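You operate a simulated robot arm through the tools that you are given. There is no shell and no other tool.

You are at the controls of a simulated two-armed robot. One attempt, no reset.

JOB
Fetch the white-lid jar, tip the cup's toffees into it and close it.
Fine: jar from the jar shelf on to the bench top; cup back in its spot; nothing spilt; leave the other jar. Set down upright: what you pick out, steel cup.

It is judged by the outcome, as a careful person would: the job done as asked, and still so three seconds after it is handed in. It fails if anything else is knocked over, pushed out of place, dropped, spilled or broken. A push-on lid holds only when it is set on centred and level and pressed home; a screw cap is set on level and turned clockwise until tight.

ROBOT AND FRAMES
Two 7-joint arms with fingered hands on one trunk that stands fixed in place. Base frame: the origin is at the foot of the trunk, x ahead of it, y to its left, z up; the work surface is at about z = 0.8. Readings come in m, rad, newtons and seconds.
The left shoulder is at [0.032, 0.181, 1.324], the right one opposite. With the tool pointing down near the work surface each hand reaches from about 0.1 to 0.72 m from the base axis, measured 20 degrees to its own side. Payload 3.8 kg a hand.
The tool frame of a hand sits at the grasp point between the pads (the TCP): z along the fingers, y along the line on which they close. The tips reach 0.03 m beyond it. The gripper opens to 0.104 m; its body begins 0.035 m behind the TCP. The gripper is a hand of 4 fingers: y runs from the thumb to the fingers, the wrist lies at [-0.017, -0.104, -0.178] in the tool frame.
Orientation is that of the tool frame in the base frame, as [roll, pitch, yaw] about the fixed x, y, z axes, in that order (R = Rz(yaw) Ry(pitch) Rx(roll)). With the fingers straight down and the wrist toward the robot, the tool's x, y and z point along [0, 1, 0], [1, 0, 0] and [0, 0, -1] of the base frame.

CONTROLS
- The arms move only by the tool jog_arm. It takes "left_motion", "right_motion" or both (then of equal length, played together; a hand with none holds still); each is a list of rows, each a list of 6 numbers: the shift along the base's x, y, z in units of 25 mm (1.0 is 25 mm), then the turn, a rotation vector about the base's x, y, z in units of 4 degrees (1.0 is 4 degrees). In form: [[tx, ty, tz, rx, ry, rz], ...]. A call has 1 to 20 rows; each row shifts and turns the commanded pose from where the row before left it. A call with a number of a shift or a turn outside -1 to 1 is refused whole. Each row takes 0.2 s and may step no farther than 0.05 m and 0.15 rad from the row before; otherwise, the whole call is refused. A pose out of reach is approached as far as the arm can. The call stops where the force on the tool passes 40 N (or 10 N more than at its start, if that is more) or the arm is blocked; 0.2 s more then pass. In this call time passes only in rows, and 0.2 s behind the last. The reply holds the time, the measured pose of the TCP, the force on the tool along the base axes, the opening and the grip force, in the units named above and with some noise, with the torque about the TCP (base axes, N m) and any sound that the robot's microphone picked up.
- Cameras (640 x 400 px; columns grow to the right, rows downward): "scene" is now at [0.1052, -0.0468, 1.523]; the picture's right is [-0.44, -0.90, 0.00], its down [-0.40, 0.19, -0.90] and it looks along [0.81, -0.40, -0.44] (base axes); focal length 214 px, centre (320, 200). "left" rides on the left gripper at [-0.066, -0.09, -0.126] in its tool frame; the picture's right is [-0.78, -0.30, 0.56], its down [0.57, -0.70, 0.42] and it looks along [0.26, 0.65, 0.71] (tool axes); focal length 275 px, centre (320, 200). "right" rides on the right gripper at [0.066, -0.09, -0.126] in its tool frame; the picture's right is [-0.78, 0.30, -0.56], its down [-0.57, -0.70, 0.42] and it looks along [-0.26, 0.65, 0.71] (tool axes); focal length 275 px, centre (320, 200). There is no depth. A picture from a camera that has moved, and an enlarged one, comes with that camera's place and axes in the base frame and with its lens. The place of the scene camera against the robot may be out by one fixed shift of up to 0.012 m in any direction.
- capture(camera): a new picture of that camera. The clock stands still meanwhile.
- lift_body(by): moves the trunk up (or, below 0, down) by that many m; the arms and the scene camera ride with it, the base frame stays. It gives what a move gives, with no picture.
- set_fingers(index, middle, ring, thumb_bend, thumb_turn, hand): sets how far each is bent, from 0 (flat) to 100 (curled in); at 30 the hand is open as for a grip, at 70 the pads meet at the TCP. One left out holds its place. A second passes; each finger stops where it meets its share of the squeeze, and holds until it gets a number again. It is the only way to open and close the hand. It gives what a move gives, with no picture; readings hold the bend of each and the force on the fingers (four entries, about 0 where the hand has none), thumb and palm. thumb_turn goes from beside the hand (0) to across from the fingers (100), as for a grip.
- turn_head(pan, tilt): turns the head with the scene camera to pan (to the left, within 1.501 rad either way) and tilt (down, from -0.506 to 1.204), counted from straight ahead of the robot (the tilt from the chest, where the trunk bows). It gives what a move gives.
- close_up(camera, box): a new picture of the part [left, top, right, bottom] of that camera's present view, enlarged. The clock stands still meanwhile.
- close_job(): hands the job in; it is judged then, once.

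Places have to be worked out from the pictures, the camera data and where the tool is seen. Open the grippers and draw the arms clear of the work before you hand the job in, unless the task says otherwise.

The tools are called after "Call:" as a command line: name --argument value ..., lists and objects as JSON in quotes. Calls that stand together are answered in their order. jog_arm: Moves the arms, as the interface text tells. Its arguments: {"type":"object","properties":{"left_motion":{"type":"array"},"right_motion":{"type":"array"}},"required":[]} The other tools are called the same way: lift_body (by) moves the trunk up or down; set_fingers (index, middle, ring, thumb_bend, thumb_turn, hand) moves the fingers one by one; turn_head (pan, tilt) turns the head that bears the scene camera; capture (camera) takes a picture; close_up (camera, box) takes an enlarged picture of a part of a camera's view; close_job () hands the job in.

At the start:

```text
time_s: 0.0
left_ee_pos: [0.3577, -0.072, 1.3861]
left_orientation: [3.141, 0.0, 1.573]
left_wrist_force: [0.1, -0.1, 0.1]
left_moment: [0.01, 0.01, 0.01]
left_grip_width: 0.1034
left_grip_force: 0.0
left_shape: jaw
left_bend: [30.0, 30.0, 30.0, 30.0, 97.0]
left_finger forces: [0.0, 0.1, 0.0, 0.1, 0.0, 0.0]
right_ee_pos: [0.331, -0.4422, 1.3297]
right_orientation: [3.139, 0.0, 1.57]
right_wrist_force: [0.8, -0.3, -0.6]
right_moment: [0.04, 0.0, 0.01]
right_grip_width: 0.1037
right_grip_force: 0.0
right_shape: jaw
right_bend: [30.0, 30.0, 30.0, 30.0, 97.0]
right_finger forces: [0.1, 0.0, 0.0, 0.0, 0.1, 0.0]
trunk travel left (down, up): [-0.475, 0.281]
head pan, tilt (commanded): [-0.456, 0.457]
```

scene: 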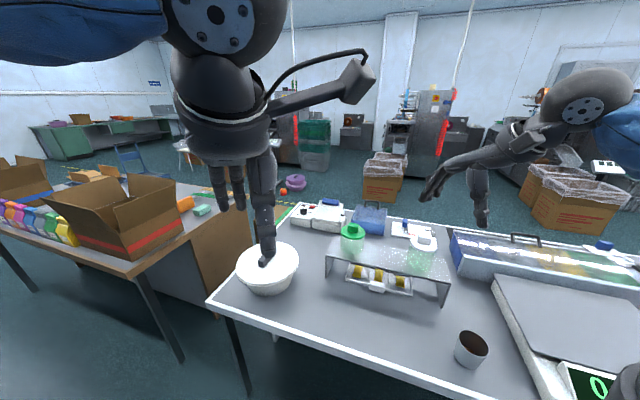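
right: 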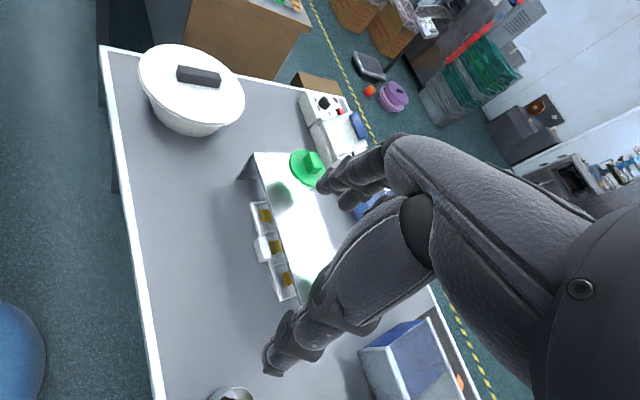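
left: 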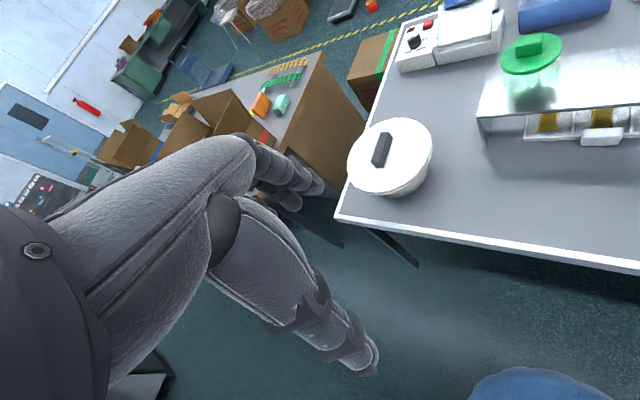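

The scene shows two jars on a clear shelf, one with a green lid and one white, and a steel cup near the front edge of the bench. I'll enlarge these areas to judge where things are.

Call:
close_up --camera "scene" --box '[320, 190, 480, 310]'

Call:
close_up --camera "scene" --box '[420, 300, 540, 390]'

Call:
capture --camera "scene"

```text
3.33 times, centred on (400, 250) of scene
camera zoom: at [0.1052, -0.0468, 1.523], right [-0.44, -0.9, 0.0], down [-0.4, 0.19, -0.9], along [0.81, -0.4, -0.44], focal length 715 px, centre (53, 33)
```

zoom: 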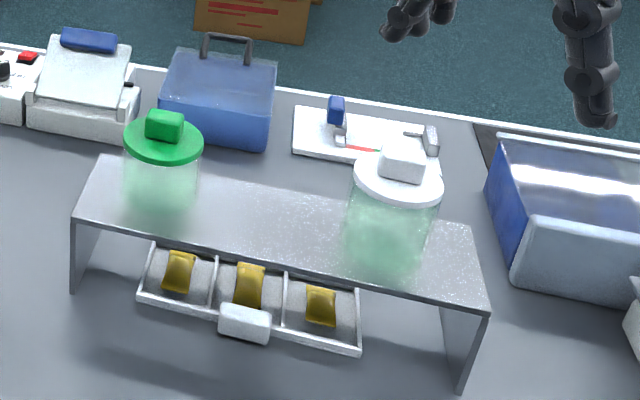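

```text
4.44 times, centred on (480, 345) of scene
camera zoom: at [0.1052, -0.0468, 1.523], right [-0.44, -0.9, 0.0], down [-0.4, 0.19, -0.9], along [0.81, -0.4, -0.44], focal length 953 px, centre (-391, -444)
```

zoom: 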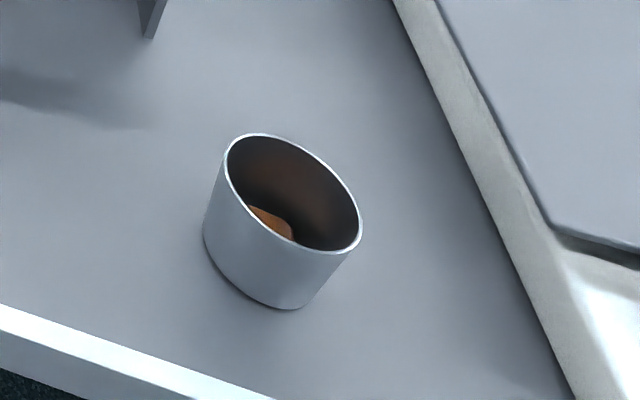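

```text
taken
camera scene: at [0.1052, -0.0468, 1.523], right [-0.44, -0.9, 0.0], down [-0.4, 0.19, -0.9], along [0.81, -0.4, -0.44], focal length 214 px, centre (320, 200)
```

scene: 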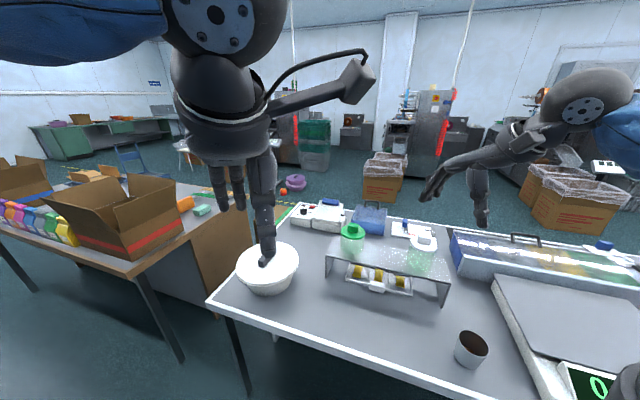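

The cup appears to be near (0.25, -0.62) and the white jar near (0.49, -0.65), on a shelf at about z 0.93. I'll enlarge the jar and the nearby right side for more detail.

Call:
close_up --camera "scene" --box '[395, 215, 455, 275]'

Call:
close_up --camera "scene" --box '[430, 220, 640, 400]'

Call:
close_up --camera "right" --box '[200, 120, 420, 400]'

```text
6.67 times, centred on (425, 245) of scene
camera zoom: at [0.1052, -0.0468, 1.523], right [-0.44, -0.9, 0.0], down [-0.4, 0.19, -0.9], along [0.81, -0.4, -0.44], focal length 1430 px, centre (-380, -100)
```

zoom: 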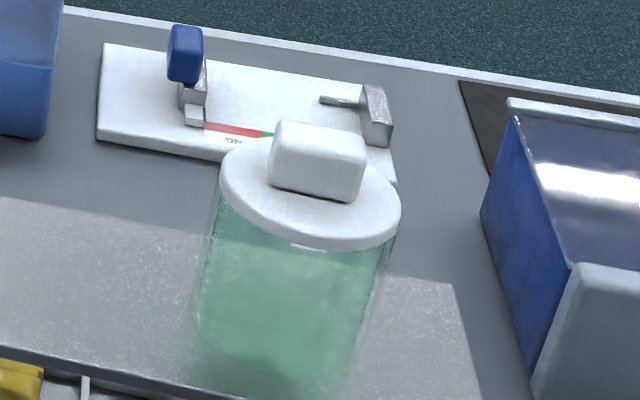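

```text
2.22 times, centred on (535, 310) of scene
camera zoom: at [0.1052, -0.0468, 1.523], right [-0.44, -0.9, 0.0], down [-0.4, 0.19, -0.9], along [0.81, -0.4, -0.44], focal length 477 px, centre (-158, -44)
```

zoom: 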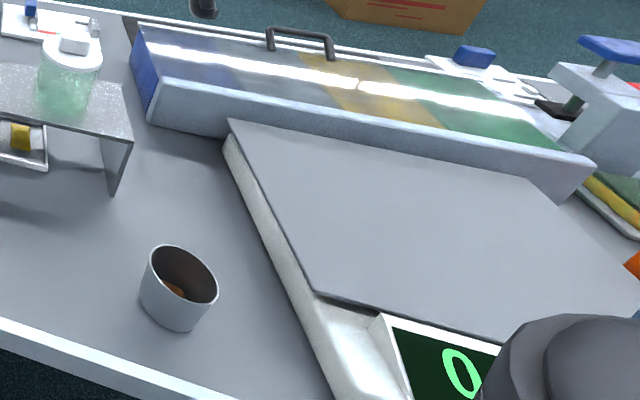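

```text
1.43 times, centred on (310, 260) of right
camera zoom: at [0.2403, -0.3743, 1.4551], right [0.3, -0.77, 0.56], down [-0.7, -0.57, -0.42], along [0.65, -0.27, -0.71], focal length 393 px, centre (334, 114)
```

zoom: 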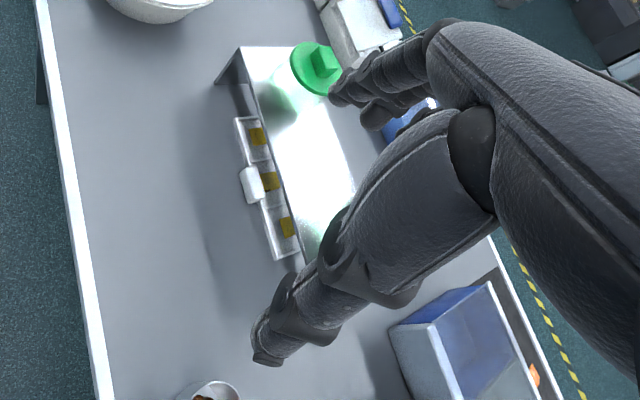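

The white lid is a flat disc with a block knob, about 0.09 m wide. I need to know the hand's finger layout before planning grasps, so I'll enlarge both hands from the cameras.

Call:
close_up --camera "scene" --box '[410, 60, 640, 240]'

Call:
close_up --camera "scene" --box '[160, 40, 380, 300]'

Call:
close_up --camera "right" --box '[240, 130, 440, 390]'

```text
2.22 times, centred on (525, 150) of scene
camera zoom: at [0.1052, -0.0468, 1.523], right [-0.44, -0.9, 0.0], down [-0.4, 0.19, -0.9], along [0.81, -0.4, -0.44], focal length 477 px, centre (-136, 311)
```

zoom: 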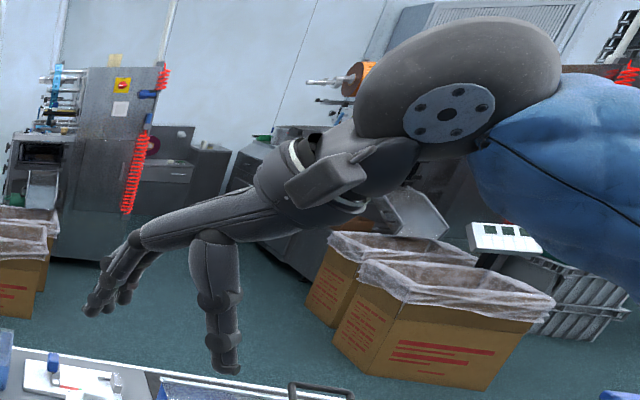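

```text
1.54 times, centred on (270, 170) of scene
camera zoom: at [0.1052, -0.0468, 1.523], right [-0.44, -0.9, 0.0], down [-0.4, 0.19, -0.9], along [0.81, -0.4, -0.44], focal length 330 px, centre (397, 246)
```

zoom: 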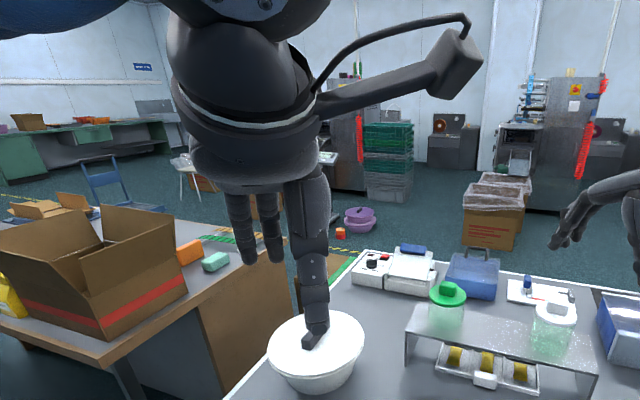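

```text
1.54 times, centred on (340, 260) of right
camera zoom: at [0.2403, -0.3743, 1.4551], right [0.3, -0.77, 0.56], down [-0.7, -0.57, -0.42], along [0.65, -0.27, -0.71], focal length 424 px, centre (289, 108)
```

zoom: 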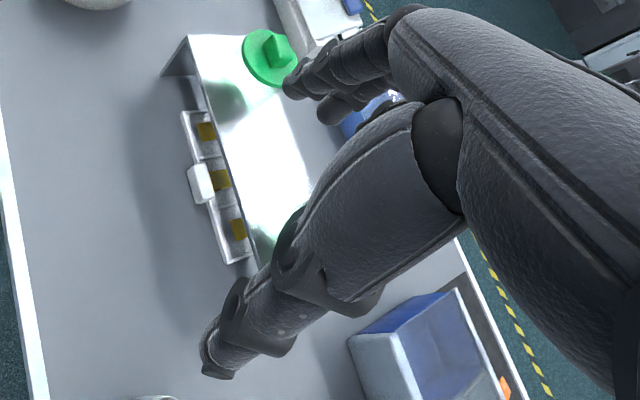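

The hand has three fingers and a thumb, and the TCP projects between them as expected. I'll turn the right hand so its fingers point forward, level, thumb-side up, while lowering it in free space in front of the shelf.

Call:
jog_arm --right_motion '[[0.06, -0.24, -0.4, 1, -1, -1], [0.06, -0.24, -0.4, 1, -1, -1], [0.06, -0.24, -0.4, 1, -1, -1], [0.06, -0.24, -0.4, 1, -1, -1], [0.06, -0.24, -0.4, 1, -1, -1], [0.06, -0.24, -0.4, 1, -1, -1], [0.06, -0.24, -0.4, 1, -1, -1], [0.06, -0.24, -0.4, 1, -1, -1], [0.06, -0.24, -0.4, 1, -1, -1], [0.06, -0.24, -0.4, 1, -1, -1]]'

```text
time_s: 2.2
left_ee_pos: [0.3558, -0.0728, 1.3861]
left_orientation: [3.141, 0.0, 1.571]
left_wrist_force: [-0.2, -0.1, 0.4]
left_moment: [0.02, -0.04, -0.04]
left_grip_width: 0.1036
left_grip_force: 0.2
left_shape: jaw
left_bend: [30.0, 30.0, 30.0, 30.0, 97.0]
left_finger forces: [0.0, 0.1, 0.0, 0.0, 0.0, 0.0]
right_ee_pos: [0.347, -0.5026, 1.2283]
right_orientation: [2.625, -0.856, 1.05]
right_wrist_force: [-0.3, 0.3, -0.5]
right_moment: [0.0, 0.02, 0.01]
right_grip_width: 0.1035
right_grip_force: 0.2
right_shape: jaw
right_bend: [30.0, 30.0, 30.0, 30.0, 97.0]
right_finger forces: [0.0, 0.1, 0.0, 0.1, 0.1, 0.1]
trunk travel left (down, up): [-0.475, 0.281]
head pan, tilt (commanded): [-0.456, 0.457]
```

The right hand turned freely with no contact. I'll continue the turn to level and ease lower, then look.

Call:
jog_arm --right_motion '[[0, -0.2, -0.4, 1, -1, -1], [0, -0.2, -0.4, 1, -1, -1], [0, -0.2, -0.4, 1, -1, -1], [0, -0.2, -0.4, 1, -1, -1], [0, -0.2, -0.4, 1, -1, -1], [0, -0.2, -0.4, 1, -1, -1], [0, -0.2, -0.4, 1, -1, -1], [0, 0, 0, 0.32, -0.32, -0.32]]'

Call:
capture --camera "scene"

Call:
capture --camera "right"

```text
time_s: 4.0
left_ee_pos: [0.3574, -0.0719, 1.3871]
left_orientation: [3.14, 0.001, 1.572]
left_wrist_force: [0.3, 0.0, -0.6]
left_moment: [0.02, -0.02, 0.01]
left_grip_width: 0.1034
left_grip_force: 0.2
left_shape: jaw
left_bend: [30.0, 30.0, 30.0, 30.0, 97.0]
left_finger forces: [0.0, 0.0, 0.0, 0.0, 0.0, 0.1]
right_ee_pos: [0.3413, -0.5443, 1.1666]
right_orientation: [-2.057, -1.569, -1.083]
right_wrist_force: [-0.3, 0.3, 0.2]
right_moment: [0.03, 0.03, -0.01]
right_grip_width: 0.104
right_grip_force: 0.1
right_shape: jaw
right_bend: [30.0, 30.0, 30.0, 30.0, 97.0]
right_finger forces: [0.0, 0.0, 0.0, 0.0, 0.0, 0.0]
right hand out of reach, approached as far as the arm can: row 7, 8
trunk travel left (down, up): [-0.475, 0.281]
head pan, tilt (commanded): [-0.456, 0.457]
```

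```text
taken
camera scene: at [0.1051, -0.0467, 1.5231], right [-0.44, -0.9, 0.0], down [-0.4, 0.19, -0.9], along [0.81, -0.4, -0.44], focal length 214 px, centre (320, 200)
```

scene: 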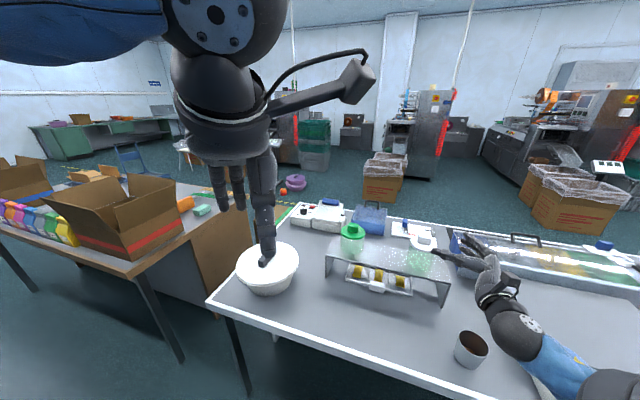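

```text
taken
camera right: at [0.2148, -0.4533, 1.2331], right [-0.56, -0.3, -0.78], down [0.42, 0.7, -0.57], along [0.71, -0.65, -0.27], focal length 275 px, centre (320, 200)
```

right: 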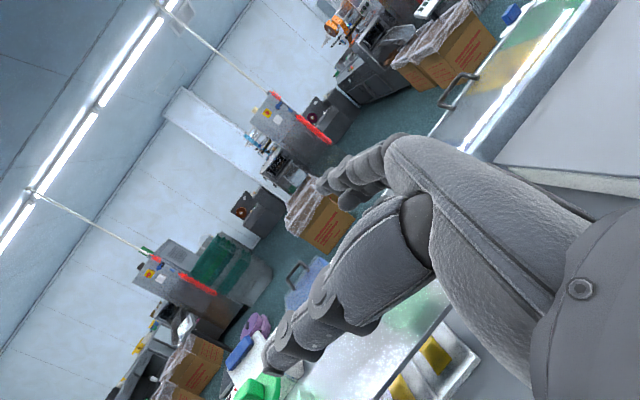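

The right hand is now level with x up, at (0.341, -0.544, 1.167), and slightly short of its last turn because it is close in. I'll turn it right by 20° and move down and out toward the jar, keeping about 0.12 m short, then look.

Call:
jog_arm --right_motion '[[0.29, -0.52, -0.6, 0, 0, -1], [0.29, -0.52, -0.6, 0, 0, -1], [0.29, -0.52, -0.6, 0, 0, -1], [0.29, -0.52, -0.6, 0, 0, -1], [0.29, -0.52, -0.6, 0, 0, -1]]'

Call:
capture --camera "scene"

Call:
capture --camera "right"

```text
time_s: 5.2
left_ee_pos: [0.3563, -0.0706, 1.3875]
left_orientation: [-3.141, 0.0, 1.574]
left_wrist_force: [-0.4, -0.4, 0.2]
left_moment: [0.01, -0.02, 0.0]
left_grip_width: 0.1036
left_grip_force: 0.1
left_shape: jaw
left_bend: [30.0, 30.0, 30.0, 30.0, 97.0]
left_finger forces: [0.0, 0.0, 0.0, 0.1, 0.0, 0.0]
right_ee_pos: [0.3373, -0.6576, 1.1425]
right_orientation: [-2.681, -1.568, -0.806]
right_wrist_force: [0.7, -0.2, 0.2]
right_moment: [-0.02, 0.02, 0.01]
right_grip_width: 0.1036
right_grip_force: 0.1
right_shape: jaw
right_bend: [30.0, 30.0, 30.0, 30.0, 97.0]
right_finger forces: [0.0, 0.0, 0.0, 0.0, 0.0, 0.0]
right hand out of reach, approached as far as the arm can: row 1, 2, 3, 4, 5
trunk travel left (down, up): [-0.475, 0.281]
head pan, tilt (commanded): [-0.456, 0.457]
```

```text
taken
camera scene: at [0.1055, -0.0471, 1.523], right [-0.44, -0.9, 0.0], down [-0.4, 0.19, -0.9], along [0.81, -0.4, -0.44], focal length 214 px, centre (320, 200)
```

scene: 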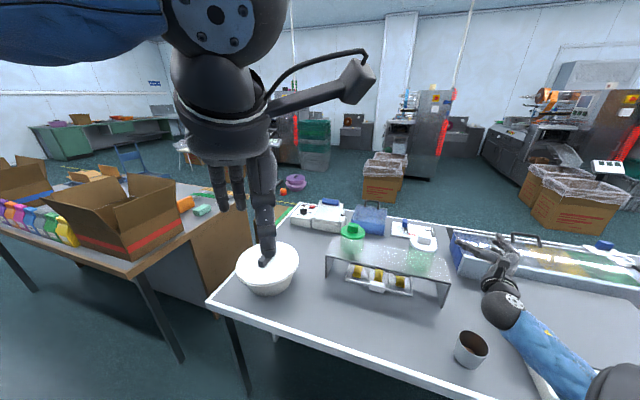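

```text
taken
camera right: at [0.2494, -0.53, 1.2082], right [-0.63, -0.09, -0.77], down [0.64, 0.52, -0.57], along [0.45, -0.85, -0.27], focal length 275 px, centre (320, 200)
```

right: 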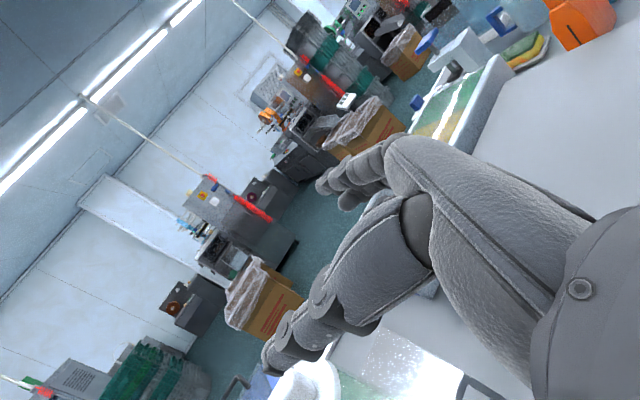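

The hand is limited by its wrist when turned right this close in (position drifted by 0.08 m). I'll turn it back toward straight ahead, which the arm handled better, before lowering the trunk.

Call:
jog_arm --right_motion '[[0, 0.3, 0.3, 0, 0, 1], [0, 0.3, 0.3, 0, 0, 1], [0, 0.3, 0.3, 0, 0, 1], [0, 0.3, 0.3, 0, 0, 1], [0, 0.3, 0.3, 0, 0, 1]]'

```text
time_s: 6.4
left_ee_pos: [0.3572, -0.0716, 1.3874]
left_orientation: [-3.141, 0.001, 1.575]
left_wrist_force: [0.4, -0.9, 0.1]
left_moment: [0.01, 0.02, -0.01]
left_grip_width: 0.1035
left_grip_force: 0.0
left_shape: jaw
left_bend: [30.0, 30.0, 30.0, 30.0, 97.0]
left_finger forces: [0.0, 0.1, 0.0, 0.1, 0.1, 0.1]
right_ee_pos: [0.3363, -0.6189, 1.1782]
right_orientation: [2.709, -1.569, 0.434]
right_wrist_force: [-0.7, -0.4, -0.2]
right_moment: [-0.02, -0.03, 0.02]
right_grip_width: 0.1037
right_grip_force: 0.0
right_shape: jaw
right_bend: [30.0, 30.0, 30.0, 30.0, 97.0]
right_finger forces: [0.0, 0.1, 0.0, 0.0, 0.1, 0.0]
trunk travel left (down, up): [-0.475, 0.281]
head pan, tilt (commanded): [-0.456, 0.457]
```

Back at heading 0° with no reach warning. I'll lower the trunk 0.10 m so the forearm is more level, then check the elbow and bench clearance in a picture.

Call:
lift_body --by -0.1

Call:
turn_head --pan -0.9 --tilt 0.6

Call:
capture --camera "scene"

Call:
capture --camera "right"

```text
time_s: 7.7
left_ee_pos: [0.3563, -0.0712, 1.2877]
left_orientation: [3.141, 0.0, 1.573]
left_wrist_force: [0.9, -0.5, 0.2]
left_moment: [0.05, 0.03, 0.02]
left_grip_width: 0.1036
left_grip_force: 0.1
left_shape: jaw
left_bend: [30.0, 30.0, 30.0, 30.0, 97.0]
left_finger forces: [0.0, 0.0, 0.0, 0.0, 0.0, 0.0]
right_ee_pos: [0.3358, -0.6206, 1.0787]
right_orientation: [-2.954, -1.569, -0.188]
right_wrist_force: [-0.7, -1.3, 0.3]
right_moment: [-0.03, 0.01, 0.02]
right_grip_width: 0.104
right_grip_force: 0.1
right_shape: jaw
right_bend: [30.0, 30.0, 30.0, 30.0, 97.0]
right_finger forces: [0.1, 0.1, 0.0, 0.0, 0.0, 0.0]
trunk travel left (down, up): [-0.375, 0.381]
head pan, tilt (commanded): [-0.456, 0.457]
```

```text
time_s: 8.6
left_ee_pos: [0.3563, -0.072, 1.2867]
left_orientation: [-3.139, 0.001, 1.573]
left_wrist_force: [-0.8, 0.0, -0.1]
left_moment: [0.03, 0.0, 0.02]
left_grip_width: 0.1034
left_grip_force: 0.1
left_shape: jaw
left_bend: [30.0, 30.0, 30.0, 30.0, 97.0]
left_finger forces: [0.0, 0.0, 0.0, 0.0, 0.1, 0.0]
right_ee_pos: [0.3366, -0.6198, 1.0777]
right_orientation: [-3.103, -1.568, -0.039]
right_wrist_force: [-0.4, -0.2, 0.7]
right_moment: [-0.02, -0.01, -0.01]
right_grip_width: 0.1035
right_grip_force: 0.0
right_shape: jaw
right_bend: [30.0, 30.0, 30.0, 30.0, 97.0]
right_finger forces: [0.0, 0.0, 0.0, 0.0, 0.0, 0.0]
trunk travel left (down, up): [-0.375, 0.381]
head pan, tilt (commanded): [-0.901, 0.6]
```

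```text
taken
camera scene: at [0.0998, -0.0756, 1.4094], right [-0.78, -0.62, 0.0], down [-0.35, 0.44, -0.83], along [0.51, -0.65, -0.56], focal length 214 px, centre (320, 200)
```

scene: 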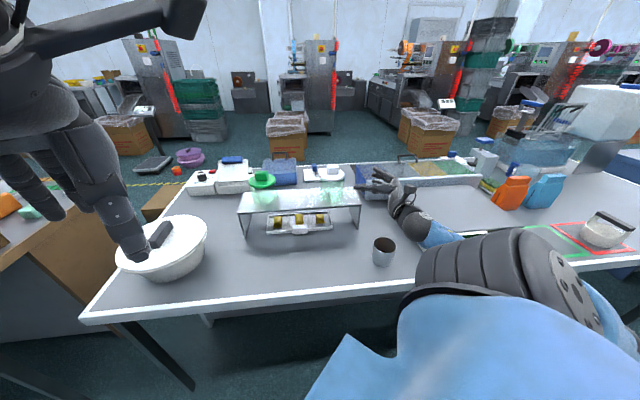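

```text
taken
camera right: at [0.2102, -0.5294, 1.1444], right [-0.56, -0.3, -0.77], down [0.42, 0.7, -0.57], along [0.71, -0.65, -0.27], focal length 275 px, centre (320, 200)
```

right: 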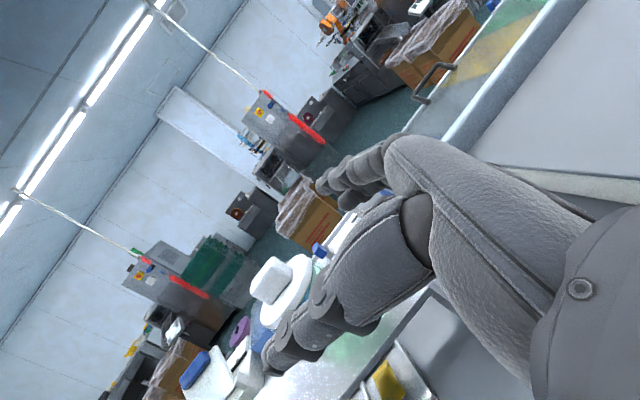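

The right hand camera now sees the white lid beside the thumb, and the elbow is out to the right above the bench. I'll zoom on the jar from both cameras to fix its position.

Call:
close_up --camera "right" --box '[220, 230, 340, 350]'

Call:
close_up --camera "scene" --box '[230, 150, 430, 275]'

Call:
close_up --camera "scene" --box '[310, 155, 370, 215]'

```text
3.33 times, centred on (280, 290) of right
camera zoom: at [0.2102, -0.5294, 1.1444], right [-0.56, -0.3, -0.77], down [0.42, 0.7, -0.57], along [0.71, -0.65, -0.27], focal length 918 px, centre (453, -100)
```

zoom: 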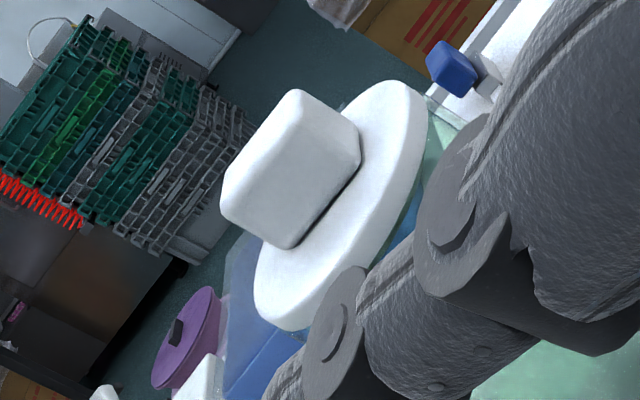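

```text
3.20 times, centred on (330, 212) of scene
camera zoom: at [0.0998, -0.0756, 1.4094], right [-0.78, -0.62, 0.0], down [-0.35, 0.44, -0.83], along [0.51, -0.65, -0.56], focal length 686 px, centre (288, 160)
```

zoom: 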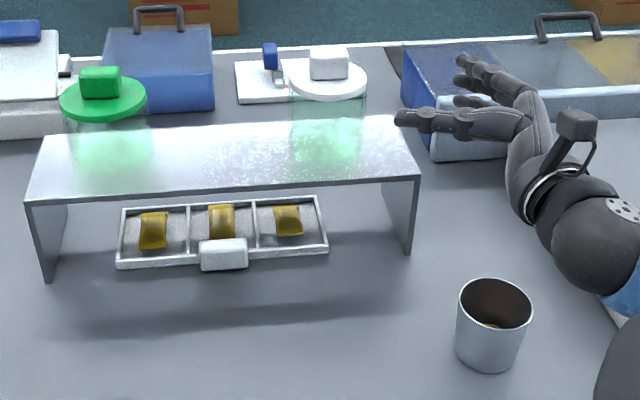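

```text
6.67 times, centred on (340, 185) of scene
camera zoom: at [0.0998, -0.0756, 1.4094], right [-0.78, -0.62, 0.0], down [-0.35, 0.44, -0.83], along [0.51, -0.65, -0.56], focal length 1430 px, centre (187, 300)
```

zoom: 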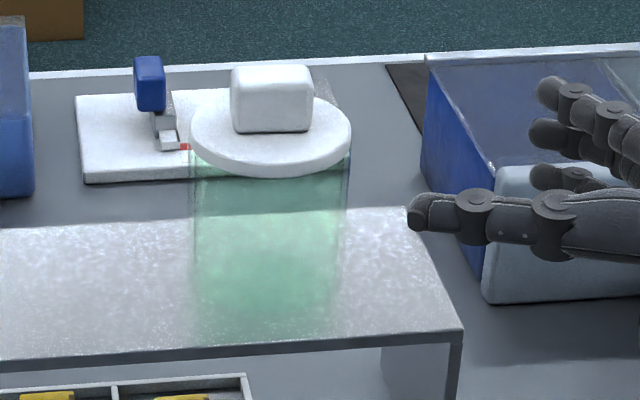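

Both cameras put the lid centre near (0.50, -0.655) with the top at about z 1.035; I need the base position too. I'll zoom tighter on the jar base, the lid edge and the cup.

Call:
close_up --camera "scene" --box '[318, 170, 350, 210]'

Call:
close_up --camera "scene" --box '[360, 230, 410, 270]'

Call:
close_up --camera "right" --box '[240, 240, 380, 400]'

```text
10.00 times, centred on (334, 190) of scene
camera zoom: at [0.0998, -0.0756, 1.4094], right [-0.78, -0.62, 0.0], down [-0.35, 0.44, -0.83], along [0.51, -0.65, -0.56], focal length 2145 px, centre (180, 300)
```

zoom: 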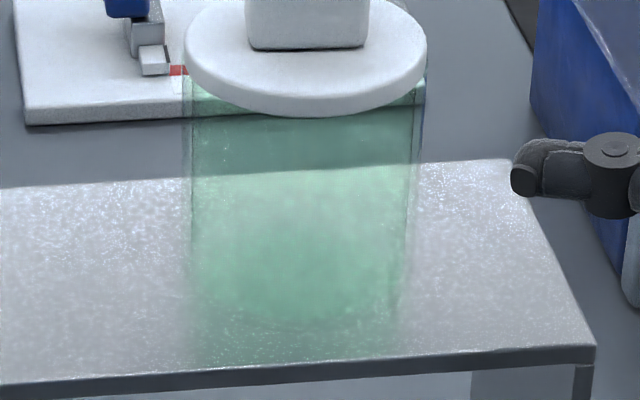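

```text
10.00 times, centred on (385, 250) of scene
camera zoom: at [0.0998, -0.0756, 1.4094], right [-0.78, -0.62, 0.0], down [-0.35, 0.44, -0.83], along [0.51, -0.65, -0.56], focal length 2145 px, centre (-330, -300)
```

zoom: 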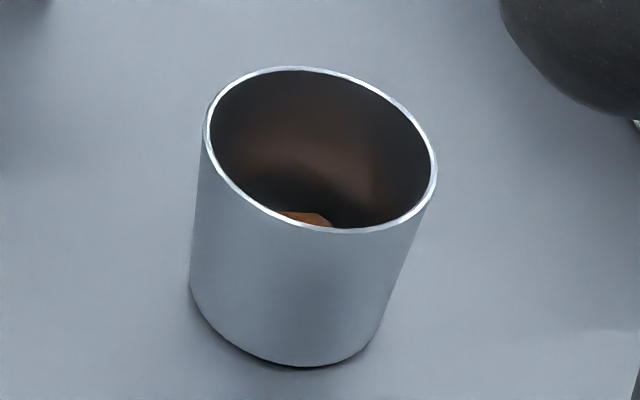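

```text
2.50 times, centred on (310, 320) of right
camera zoom: at [0.2102, -0.5294, 1.1444], right [-0.56, -0.3, -0.77], down [0.42, 0.7, -0.57], along [0.71, -0.65, -0.27], focal length 688 px, centre (345, -100)
```

zoom: 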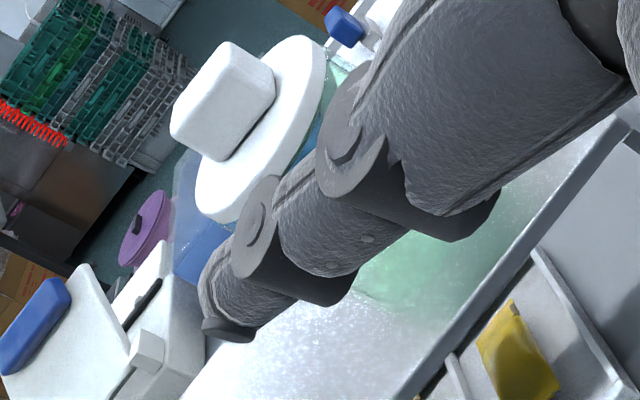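

From the two views I judge the jar axis near (0.508, -0.658), lid top at z ≈ 1.03, and shelf top at ≈ 0.922. I'll bring the hand to a pre-grasp short of the jar at z ≈ 1.0 and recheck in the pictures.

Call:
jog_arm --right_motion '[[0.35, -0.38, -0.62, 0, 0, 0], [0.35, -0.38, -0.62, 0, 0, 0], [0.35, -0.38, -0.62, 0, 0, 0], [0.35, -0.38, -0.62, 0, 0, 0], [0.35, 0, -0.5, 0, 0, 0]]'

Call:
capture --camera "right"

Call:
close_up --camera "scene" --box '[300, 150, 450, 270]'

```text
time_s: 9.8
left_ee_pos: [0.3565, -0.0725, 1.2862]
left_orientation: [-3.141, 0.0, 1.572]
left_wrist_force: [-0.6, -0.7, -0.1]
left_moment: [-0.02, -0.02, -0.02]
left_grip_width: 0.1037
left_grip_force: 0.1
left_shape: jaw
left_bend: [30.0, 30.0, 30.0, 30.0, 97.0]
left_finger forces: [0.0, 0.0, 0.1, 0.0, 0.0, 0.0]
right_ee_pos: [0.3832, -0.6584, 1.0034]
right_orientation: [-3.06, -1.567, -0.08]
right_wrist_force: [-0.1, -0.3, -0.2]
right_moment: [0.04, 0.03, 0.0]
right_grip_width: 0.1037
right_grip_force: 0.1
right_shape: jaw
right_bend: [30.0, 30.0, 30.0, 30.0, 97.0]
right_finger forces: [0.0, 0.1, 0.0, 0.1, 0.0, 0.0]
trunk travel left (down, up): [-0.375, 0.381]
head pan, tilt (commanded): [-0.901, 0.6]
```

```text
taken
camera right: at [0.2567, -0.5673, 1.0694], right [-0.56, -0.3, -0.77], down [0.42, 0.7, -0.57], along [0.71, -0.65, -0.27], focal length 275 px, centre (320, 200)
```

right: 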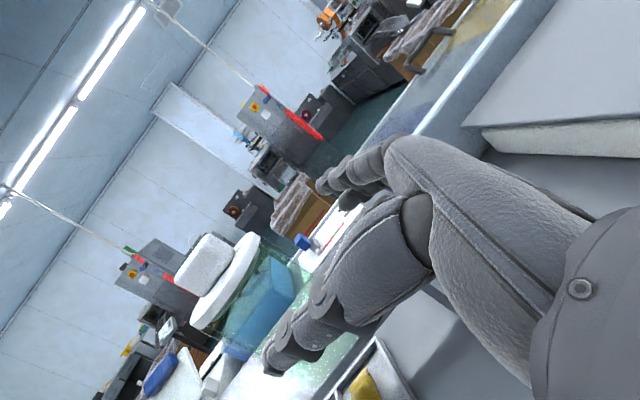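

```text
3.33 times, centred on (375, 210) of scene
camera zoom: at [0.1001, -0.0757, 1.4093], right [-0.78, -0.62, 0.0], down [-0.35, 0.44, -0.82], along [0.51, -0.65, -0.57], focal length 715 px, centre (137, 167)
```

zoom: 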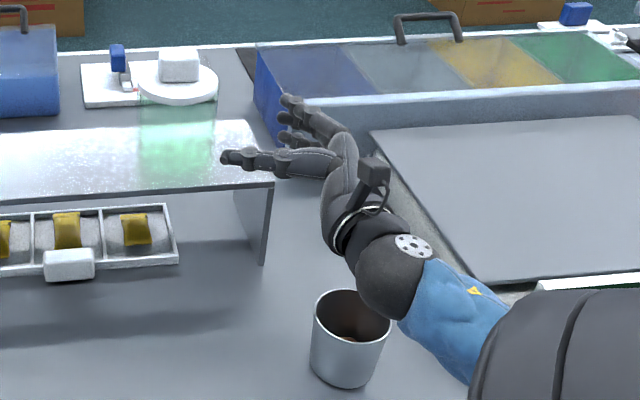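

The hand is clear, with the jar beyond the thumb. I'll zoom in on the jar in the right camera for a more accurate bearing.

Call:
close_up --camera "right" --box '[160, 220, 380, 390]'

Call:
close_up --camera "scene" --box '[325, 155, 395, 215]'

```text
2.35 times, centred on (270, 305) of right
camera zoom: at [0.2567, -0.5673, 1.0694], right [-0.56, -0.3, -0.77], down [0.42, 0.7, -0.57], along [0.71, -0.65, -0.27], focal length 648 px, centre (438, -47)
```

zoom: 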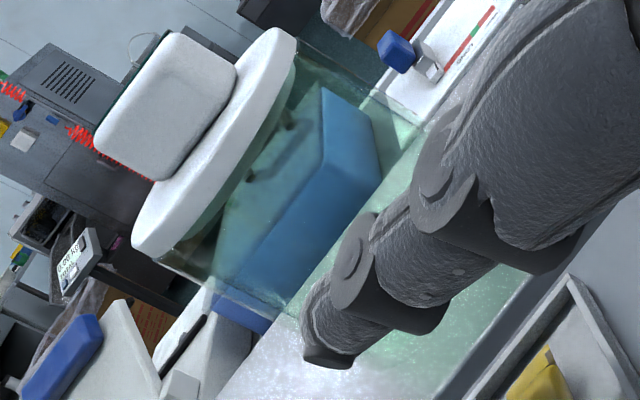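

```text
6.67 times, centred on (360, 185) of scene
camera zoom: at [0.1001, -0.0757, 1.4093], right [-0.78, -0.62, 0.0], down [-0.35, 0.44, -0.82], along [0.51, -0.65, -0.57], focal length 1430 px, centre (53, 300)
```

zoom: 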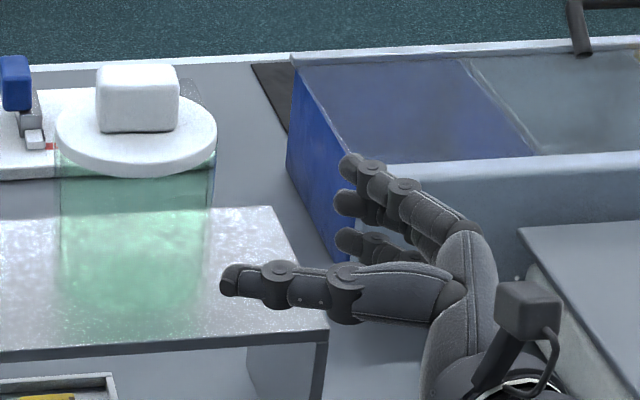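

The jar is clear green glass and looks empty, with its axis at about (0.510, -0.655), body about 0.085 m wide. I'll lower to z ≈ 0.985 and move forward part way so the tips just straddle its near side.

Call:
jog_arm --right_motion '[[0.5, 0.05, -0.35, 0, 0, 0], [0.6, 0.05, -0.35, 0, 0, 0], [0.6, 0, 0, 0, 0, 0], [0.6, 0, 0, 0, 0, 0]]'

Call:
capture --camera "right"

Call:
close_up --camera "scene" --box '[320, 155, 390, 215]'

```text
time_s: 10.8
left_ee_pos: [0.3562, -0.0724, 1.2851]
left_orientation: [-3.14, 0.0, 1.573]
left_wrist_force: [0.1, -0.2, -0.7]
left_moment: [0.0, 0.01, -0.02]
left_grip_width: 0.1035
left_grip_force: 0.1
left_shape: jaw
left_bend: [30.0, 30.0, 30.0, 30.0, 97.0]
left_finger forces: [0.1, 0.0, 0.1, 0.1, 0.0, 0.0]
right_ee_pos: [0.4301, -0.669, 0.9996]
right_orientation: [3.081, -1.566, 0.064]
right_wrist_force: [0.9, 0.2, 0.6]
right_moment: [0.02, -0.01, -0.02]
right_grip_width: 0.1039
right_grip_force: 0.1
right_shape: jaw
right_bend: [30.0, 30.0, 30.0, 30.0, 97.0]
right_finger forces: [0.0, 0.0, 0.0, 0.0, 0.1, 0.1]
right hand out of reach, approached as far as the arm can: row 2, 3, 4
trunk travel left (down, up): [-0.375, 0.381]
head pan, tilt (commanded): [-0.901, 0.6]
```

```text
taken
camera right: at [0.3026, -0.579, 1.0661], right [-0.56, -0.3, -0.77], down [0.42, 0.7, -0.57], along [0.71, -0.65, -0.27], focal length 275 px, centre (320, 200)
```

right: 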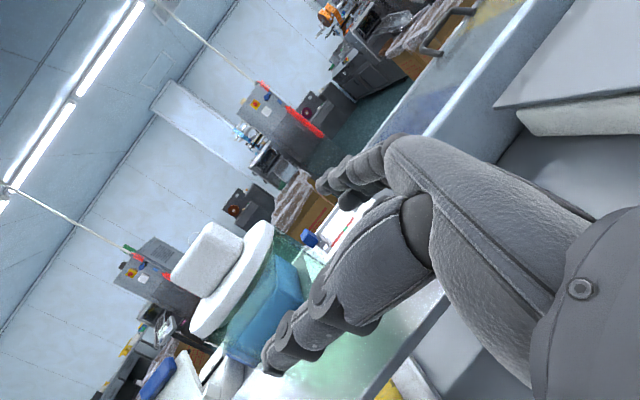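

```text
6.67 times, centred on (355, 185) of scene
camera zoom: at [0.1001, -0.0757, 1.4093], right [-0.78, -0.62, 0.0], down [-0.35, 0.44, -0.82], along [0.51, -0.65, -0.57], focal length 1430 px, centre (87, 300)
```

zoom: 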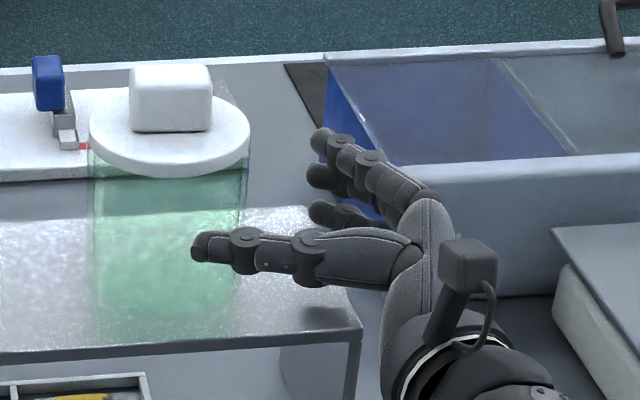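

The wrist cannot stay level at this trunk height (TCP drifted to (0.430, -0.669, 1.000)), but nothing touched. I'll back off and rise, then lower the trunk further so the forearm comes in flatter.

Call:
jog_arm --right_motion '[[-0.8, 0.2, 0.5, 0, 0, 0], [-0.8, 0.2, 0.7, 0, 0, 0], [0, 0, 1, 0, 0, 0], [0, 0, 1, 0, 0, 0], [0, 0, 1, 0, 0, 0]]'

Call:
lift_body --by -0.12

Call:
capture --camera "scene"

```text
time_s: 12.0
left_ee_pos: [0.3582, -0.0712, 1.2883]
left_orientation: [-3.141, -0.001, 1.572]
left_wrist_force: [-0.2, 0.1, 0.8]
left_moment: [-0.03, -0.02, 0.01]
left_grip_width: 0.1036
left_grip_force: 0.0
left_shape: jaw
left_bend: [30.0, 30.0, 30.0, 30.0, 97.0]
left_finger forces: [0.1, 0.0, 0.0, 0.1, 0.0, 0.1]
right_ee_pos: [0.3882, -0.6602, 1.1051]
right_orientation: [-2.797, -1.569, -0.343]
right_wrist_force: [0.7, 0.2, 0.0]
right_moment: [0.02, -0.01, 0.01]
right_grip_width: 0.1038
right_grip_force: 0.0
right_shape: jaw
right_bend: [30.0, 30.0, 30.0, 30.0, 97.0]
right_finger forces: [0.0, 0.0, 0.0, 0.0, 0.0, 0.0]
trunk travel left (down, up): [-0.375, 0.381]
head pan, tilt (commanded): [-0.901, 0.6]
```

```text
time_s: 13.5
left_ee_pos: [0.3557, -0.0722, 1.1665]
left_orientation: [3.14, -0.001, 1.571]
left_wrist_force: [0.1, -1.0, 0.4]
left_moment: [-0.02, -0.03, 0.01]
left_grip_width: 0.1036
left_grip_force: 0.0
left_shape: jaw
left_bend: [30.0, 30.0, 30.0, 30.0, 97.0]
left_finger forces: [0.0, 0.1, 0.1, 0.0, 0.0, 0.1]
right_ee_pos: [0.3861, -0.6595, 0.9853]
right_orientation: [2.844, -1.568, 0.298]
right_wrist_force: [0.1, -0.6, -0.2]
right_moment: [-0.02, -0.02, 0.01]
right_grip_width: 0.1038
right_grip_force: 0.1
right_shape: jaw
right_bend: [30.0, 30.0, 30.0, 30.0, 97.0]
right_finger forces: [0.0, 0.0, 0.1, 0.0, 0.0, 0.1]
trunk travel left (down, up): [-0.255, 0.501]
head pan, tilt (commanded): [-0.901, 0.6]
```

```text
taken
camera scene: at [0.1436, -0.0755, 1.2876], right [-0.78, -0.62, 0.0], down [-0.35, 0.44, -0.83], along [0.51, -0.65, -0.56], focal length 214 px, centre (320, 200)
```

scene: 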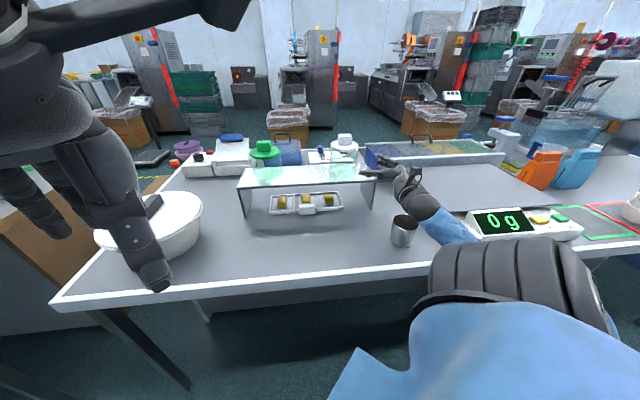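

The hand is now at (0.386, -0.660, 0.985), level, with the trunk 0.22 m down and everything clear. I'll move forward in small steps toward the jar.

Call:
jog_arm --right_motion '[[0.5, 0.05, 0, 0, 0, 0], [0.5, 0.05, 0, 0, 0, 0], [0.5, 0.05, 0, 0, 0, 0], [0.5, 0, 0, 0, 0, 0]]'

Call:
capture --camera "right"

Call:
close_up --camera "scene" --box '[310, 115, 430, 215]'

```text
time_s: 14.5
left_ee_pos: [0.3568, -0.0719, 1.167]
left_orientation: [-3.141, 0.002, 1.573]
left_wrist_force: [-0.6, -0.5, -0.9]
left_moment: [-0.02, 0.03, 0.03]
left_grip_width: 0.1037
left_grip_force: 0.1
left_shape: jaw
left_bend: [30.0, 30.0, 30.0, 30.0, 97.0]
left_finger forces: [0.0, 0.0, 0.1, 0.0, 0.1, 0.0]
right_ee_pos: [0.4374, -0.6572, 0.9855]
right_orientation: [3.008, -1.567, 0.133]
right_wrist_force: [-0.9, -0.7, 0.7]
right_moment: [0.0, -0.01, 0.0]
right_grip_width: 0.1039
right_grip_force: 0.1
right_shape: jaw
right_bend: [30.0, 30.0, 30.0, 30.0, 97.0]
right_finger forces: [0.0, 0.0, 0.0, 0.1, 0.0, 0.1]
trunk travel left (down, up): [-0.255, 0.501]
head pan, tilt (commanded): [-0.901, 0.6]
```

```text
taken
camera right: at [0.3107, -0.566, 1.0506], right [-0.56, -0.3, -0.77], down [0.42, 0.7, -0.57], along [0.71, -0.65, -0.27], focal length 275 px, centre (320, 200)
```

right: 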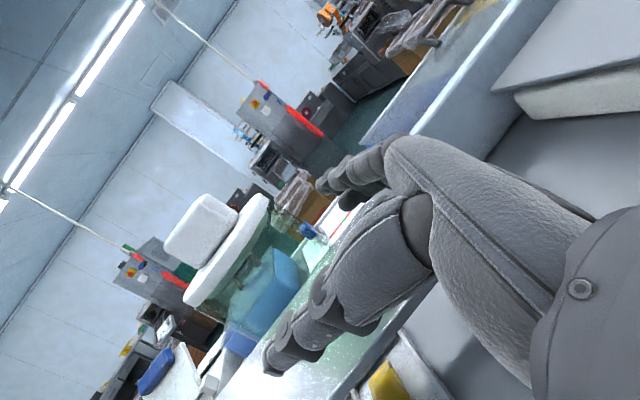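

```text
4.00 times, centred on (370, 165) of scene
camera zoom: at [0.1443, -0.0756, 1.2873], right [-0.78, -0.62, 0.0], down [-0.35, 0.44, -0.82], along [0.51, -0.65, -0.57], focal length 858 px, centre (120, 340)
```

zoom: 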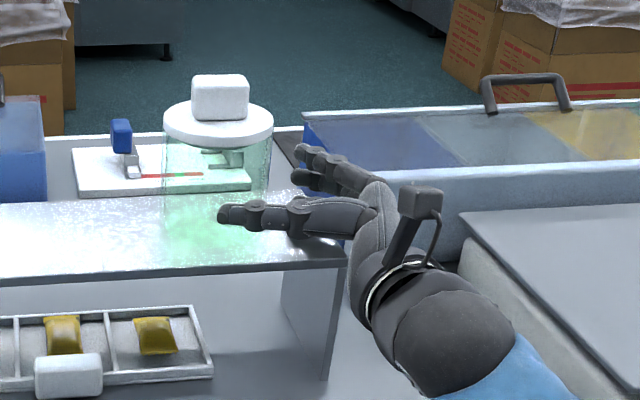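

The jar lid lies within a few mm of the hand's centre plane and about 0.07-0.08 m ahead of the TCP. I'll move forward about 0.058 m so the fingers straddle the body under the lid.

Call:
jog_arm --right_motion '[[0.58, 0.03, 0, 0, 0, 0], [0.58, 0.03, 0, 0, 0, 0], [0.58, 0.03, 0, 0, 0, 0], [0.58, 0, 0, 0, 0, 0]]'

Call:
capture --camera "right"

Call:
close_up --camera "scene" --box '[310, 115, 430, 215]'

```text
time_s: 15.5
left_ee_pos: [0.3567, -0.0712, 1.1656]
left_orientation: [3.141, 0.0, 1.571]
left_wrist_force: [-0.2, 1.2, 0.2]
left_moment: [0.01, 0.02, -0.04]
left_grip_width: 0.1034
left_grip_force: 0.1
left_shape: jaw
left_bend: [30.0, 30.0, 30.0, 30.0, 97.0]
left_finger forces: [0.0, 0.0, 0.0, 0.0, 0.0, 0.0]
right_ee_pos: [0.4932, -0.6538, 0.9855]
right_orientation: [-2.54, -1.569, -0.6]
right_wrist_force: [-1.0, -0.5, -0.7]
right_moment: [-0.01, 0.01, 0.02]
right_grip_width: 0.104
right_grip_force: 0.0
right_shape: jaw
right_bend: [30.0, 30.0, 30.0, 30.0, 97.0]
right_finger forces: [0.8, 0.0, 0.0, 0.0, 0.2, 0.0]
trunk travel left (down, up): [-0.255, 0.501]
head pan, tilt (commanded): [-0.901, 0.6]
```

```text
taken
camera right: at [0.3671, -0.5628, 1.0524], right [-0.56, -0.3, -0.77], down [0.42, 0.7, -0.57], along [0.71, -0.65, -0.27], focal length 275 px, centre (320, 200)
```

right: 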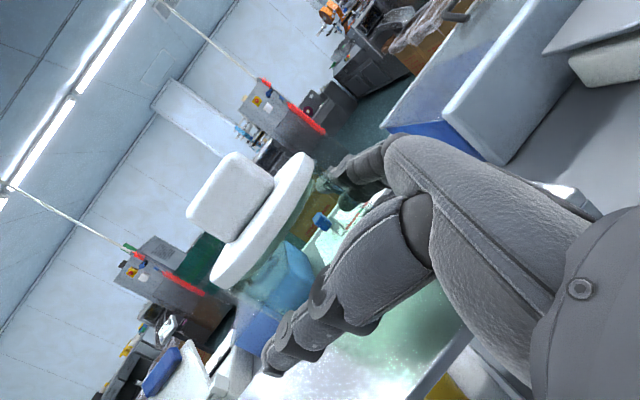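

```text
4.00 times, centred on (370, 165) of scene
camera zoom: at [0.144, -0.0758, 1.2874], right [-0.78, -0.62, 0.0], down [-0.35, 0.44, -0.82], along [0.51, -0.65, -0.57], focal length 858 px, centre (120, 340)
```

zoom: 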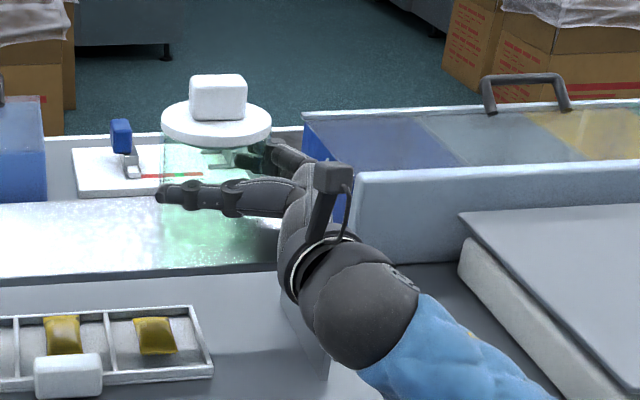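

The fingers straddle the jar with only a faint index touch (0.8 N). I'll close the right hand gently around the body in a first small step.

Call:
set_fingers --hand "right" --index 38 --middle 38 --ring 38 --thumb_bend 38

Call:
capture --camera "right"

```text
time_s: 16.5
left_ee_pos: [0.3586, -0.0721, 1.1672]
left_orientation: [-3.14, 0.0, 1.573]
left_wrist_force: [0.0, -0.9, 0.0]
left_moment: [0.02, 0.02, -0.01]
left_grip_width: 0.1035
left_grip_force: 0.1
left_shape: jaw
left_bend: [30.0, 30.0, 30.0, 30.0, 97.0]
left_finger forces: [0.0, 0.0, 0.0, 0.0, 0.1, 0.1]
right_ee_pos: [0.4939, -0.6533, 0.9859]
right_orientation: [2.067, -1.57, 1.074]
right_wrist_force: [-1.4, -2.0, -0.5]
right_moment: [-0.01, -0.02, 0.01]
right_grip_width: 0.099
right_grip_force: 6.7
right_shape: fingers
right_bend: [32.0, 37.0, 37.0, 33.0, 97.0]
right_finger forces: [6.4, 0.9, 0.7, 0.0, 6.2, 0.0]
trunk travel left (down, up): [-0.255, 0.501]
head pan, tilt (commanded): [-0.901, 0.6]
```

```text
taken
camera right: at [0.367, -0.5627, 1.0524], right [-0.56, -0.3, -0.77], down [0.42, 0.7, -0.57], along [0.71, -0.65, -0.27], focal length 275 px, centre (320, 200)
```

right: 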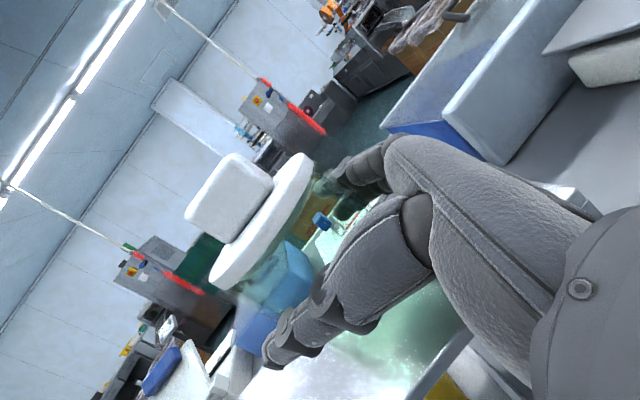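

Index and thumb are both in contact at about 6 N, with the jar centred between them. I'll close further to a firm hold.

Call:
set_fingers --hand "right" --index 46 --middle 50 --ring 50 --thumb_bend 46

Call:
close_up --camera "scene" --box '[310, 115, 430, 215]'

```text
time_s: 17.5
left_ee_pos: [0.3574, -0.072, 1.1662]
left_orientation: [3.142, 0.001, 1.573]
left_wrist_force: [0.0, 0.2, 0.3]
left_moment: [-0.01, 0.01, 0.01]
left_grip_width: 0.1038
left_grip_force: 0.1
left_shape: jaw
left_bend: [30.0, 30.0, 30.0, 30.0, 97.0]
left_finger forces: [0.0, 0.0, 0.1, 0.0, 0.1, 0.0]
right_ee_pos: [0.4936, -0.6541, 0.9866]
right_orientation: [2.702, -1.569, 0.439]
right_wrist_force: [0.5, -0.1, 0.4]
right_moment: [-0.23, 0.04, 0.0]
right_grip_width: 0.0954
right_grip_force: 20.0
right_shape: fingers
right_bend: [38.0, 43.0, 43.0, 33.0, 96.0]
right_finger forces: [8.3, 6.5, 6.0, 0.1, 19.8, 0.1]
trunk travel left (down, up): [-0.255, 0.501]
head pan, tilt (commanded): [-0.901, 0.6]
```

```text
4.00 times, centred on (370, 165) of scene
camera zoom: at [0.1441, -0.0757, 1.2874], right [-0.78, -0.62, 0.0], down [-0.35, 0.44, -0.82], along [0.51, -0.65, -0.57], focal length 858 px, centre (120, 340)
```

zoom: 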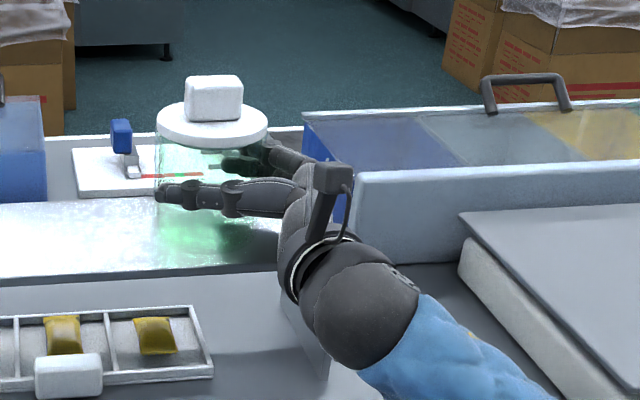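

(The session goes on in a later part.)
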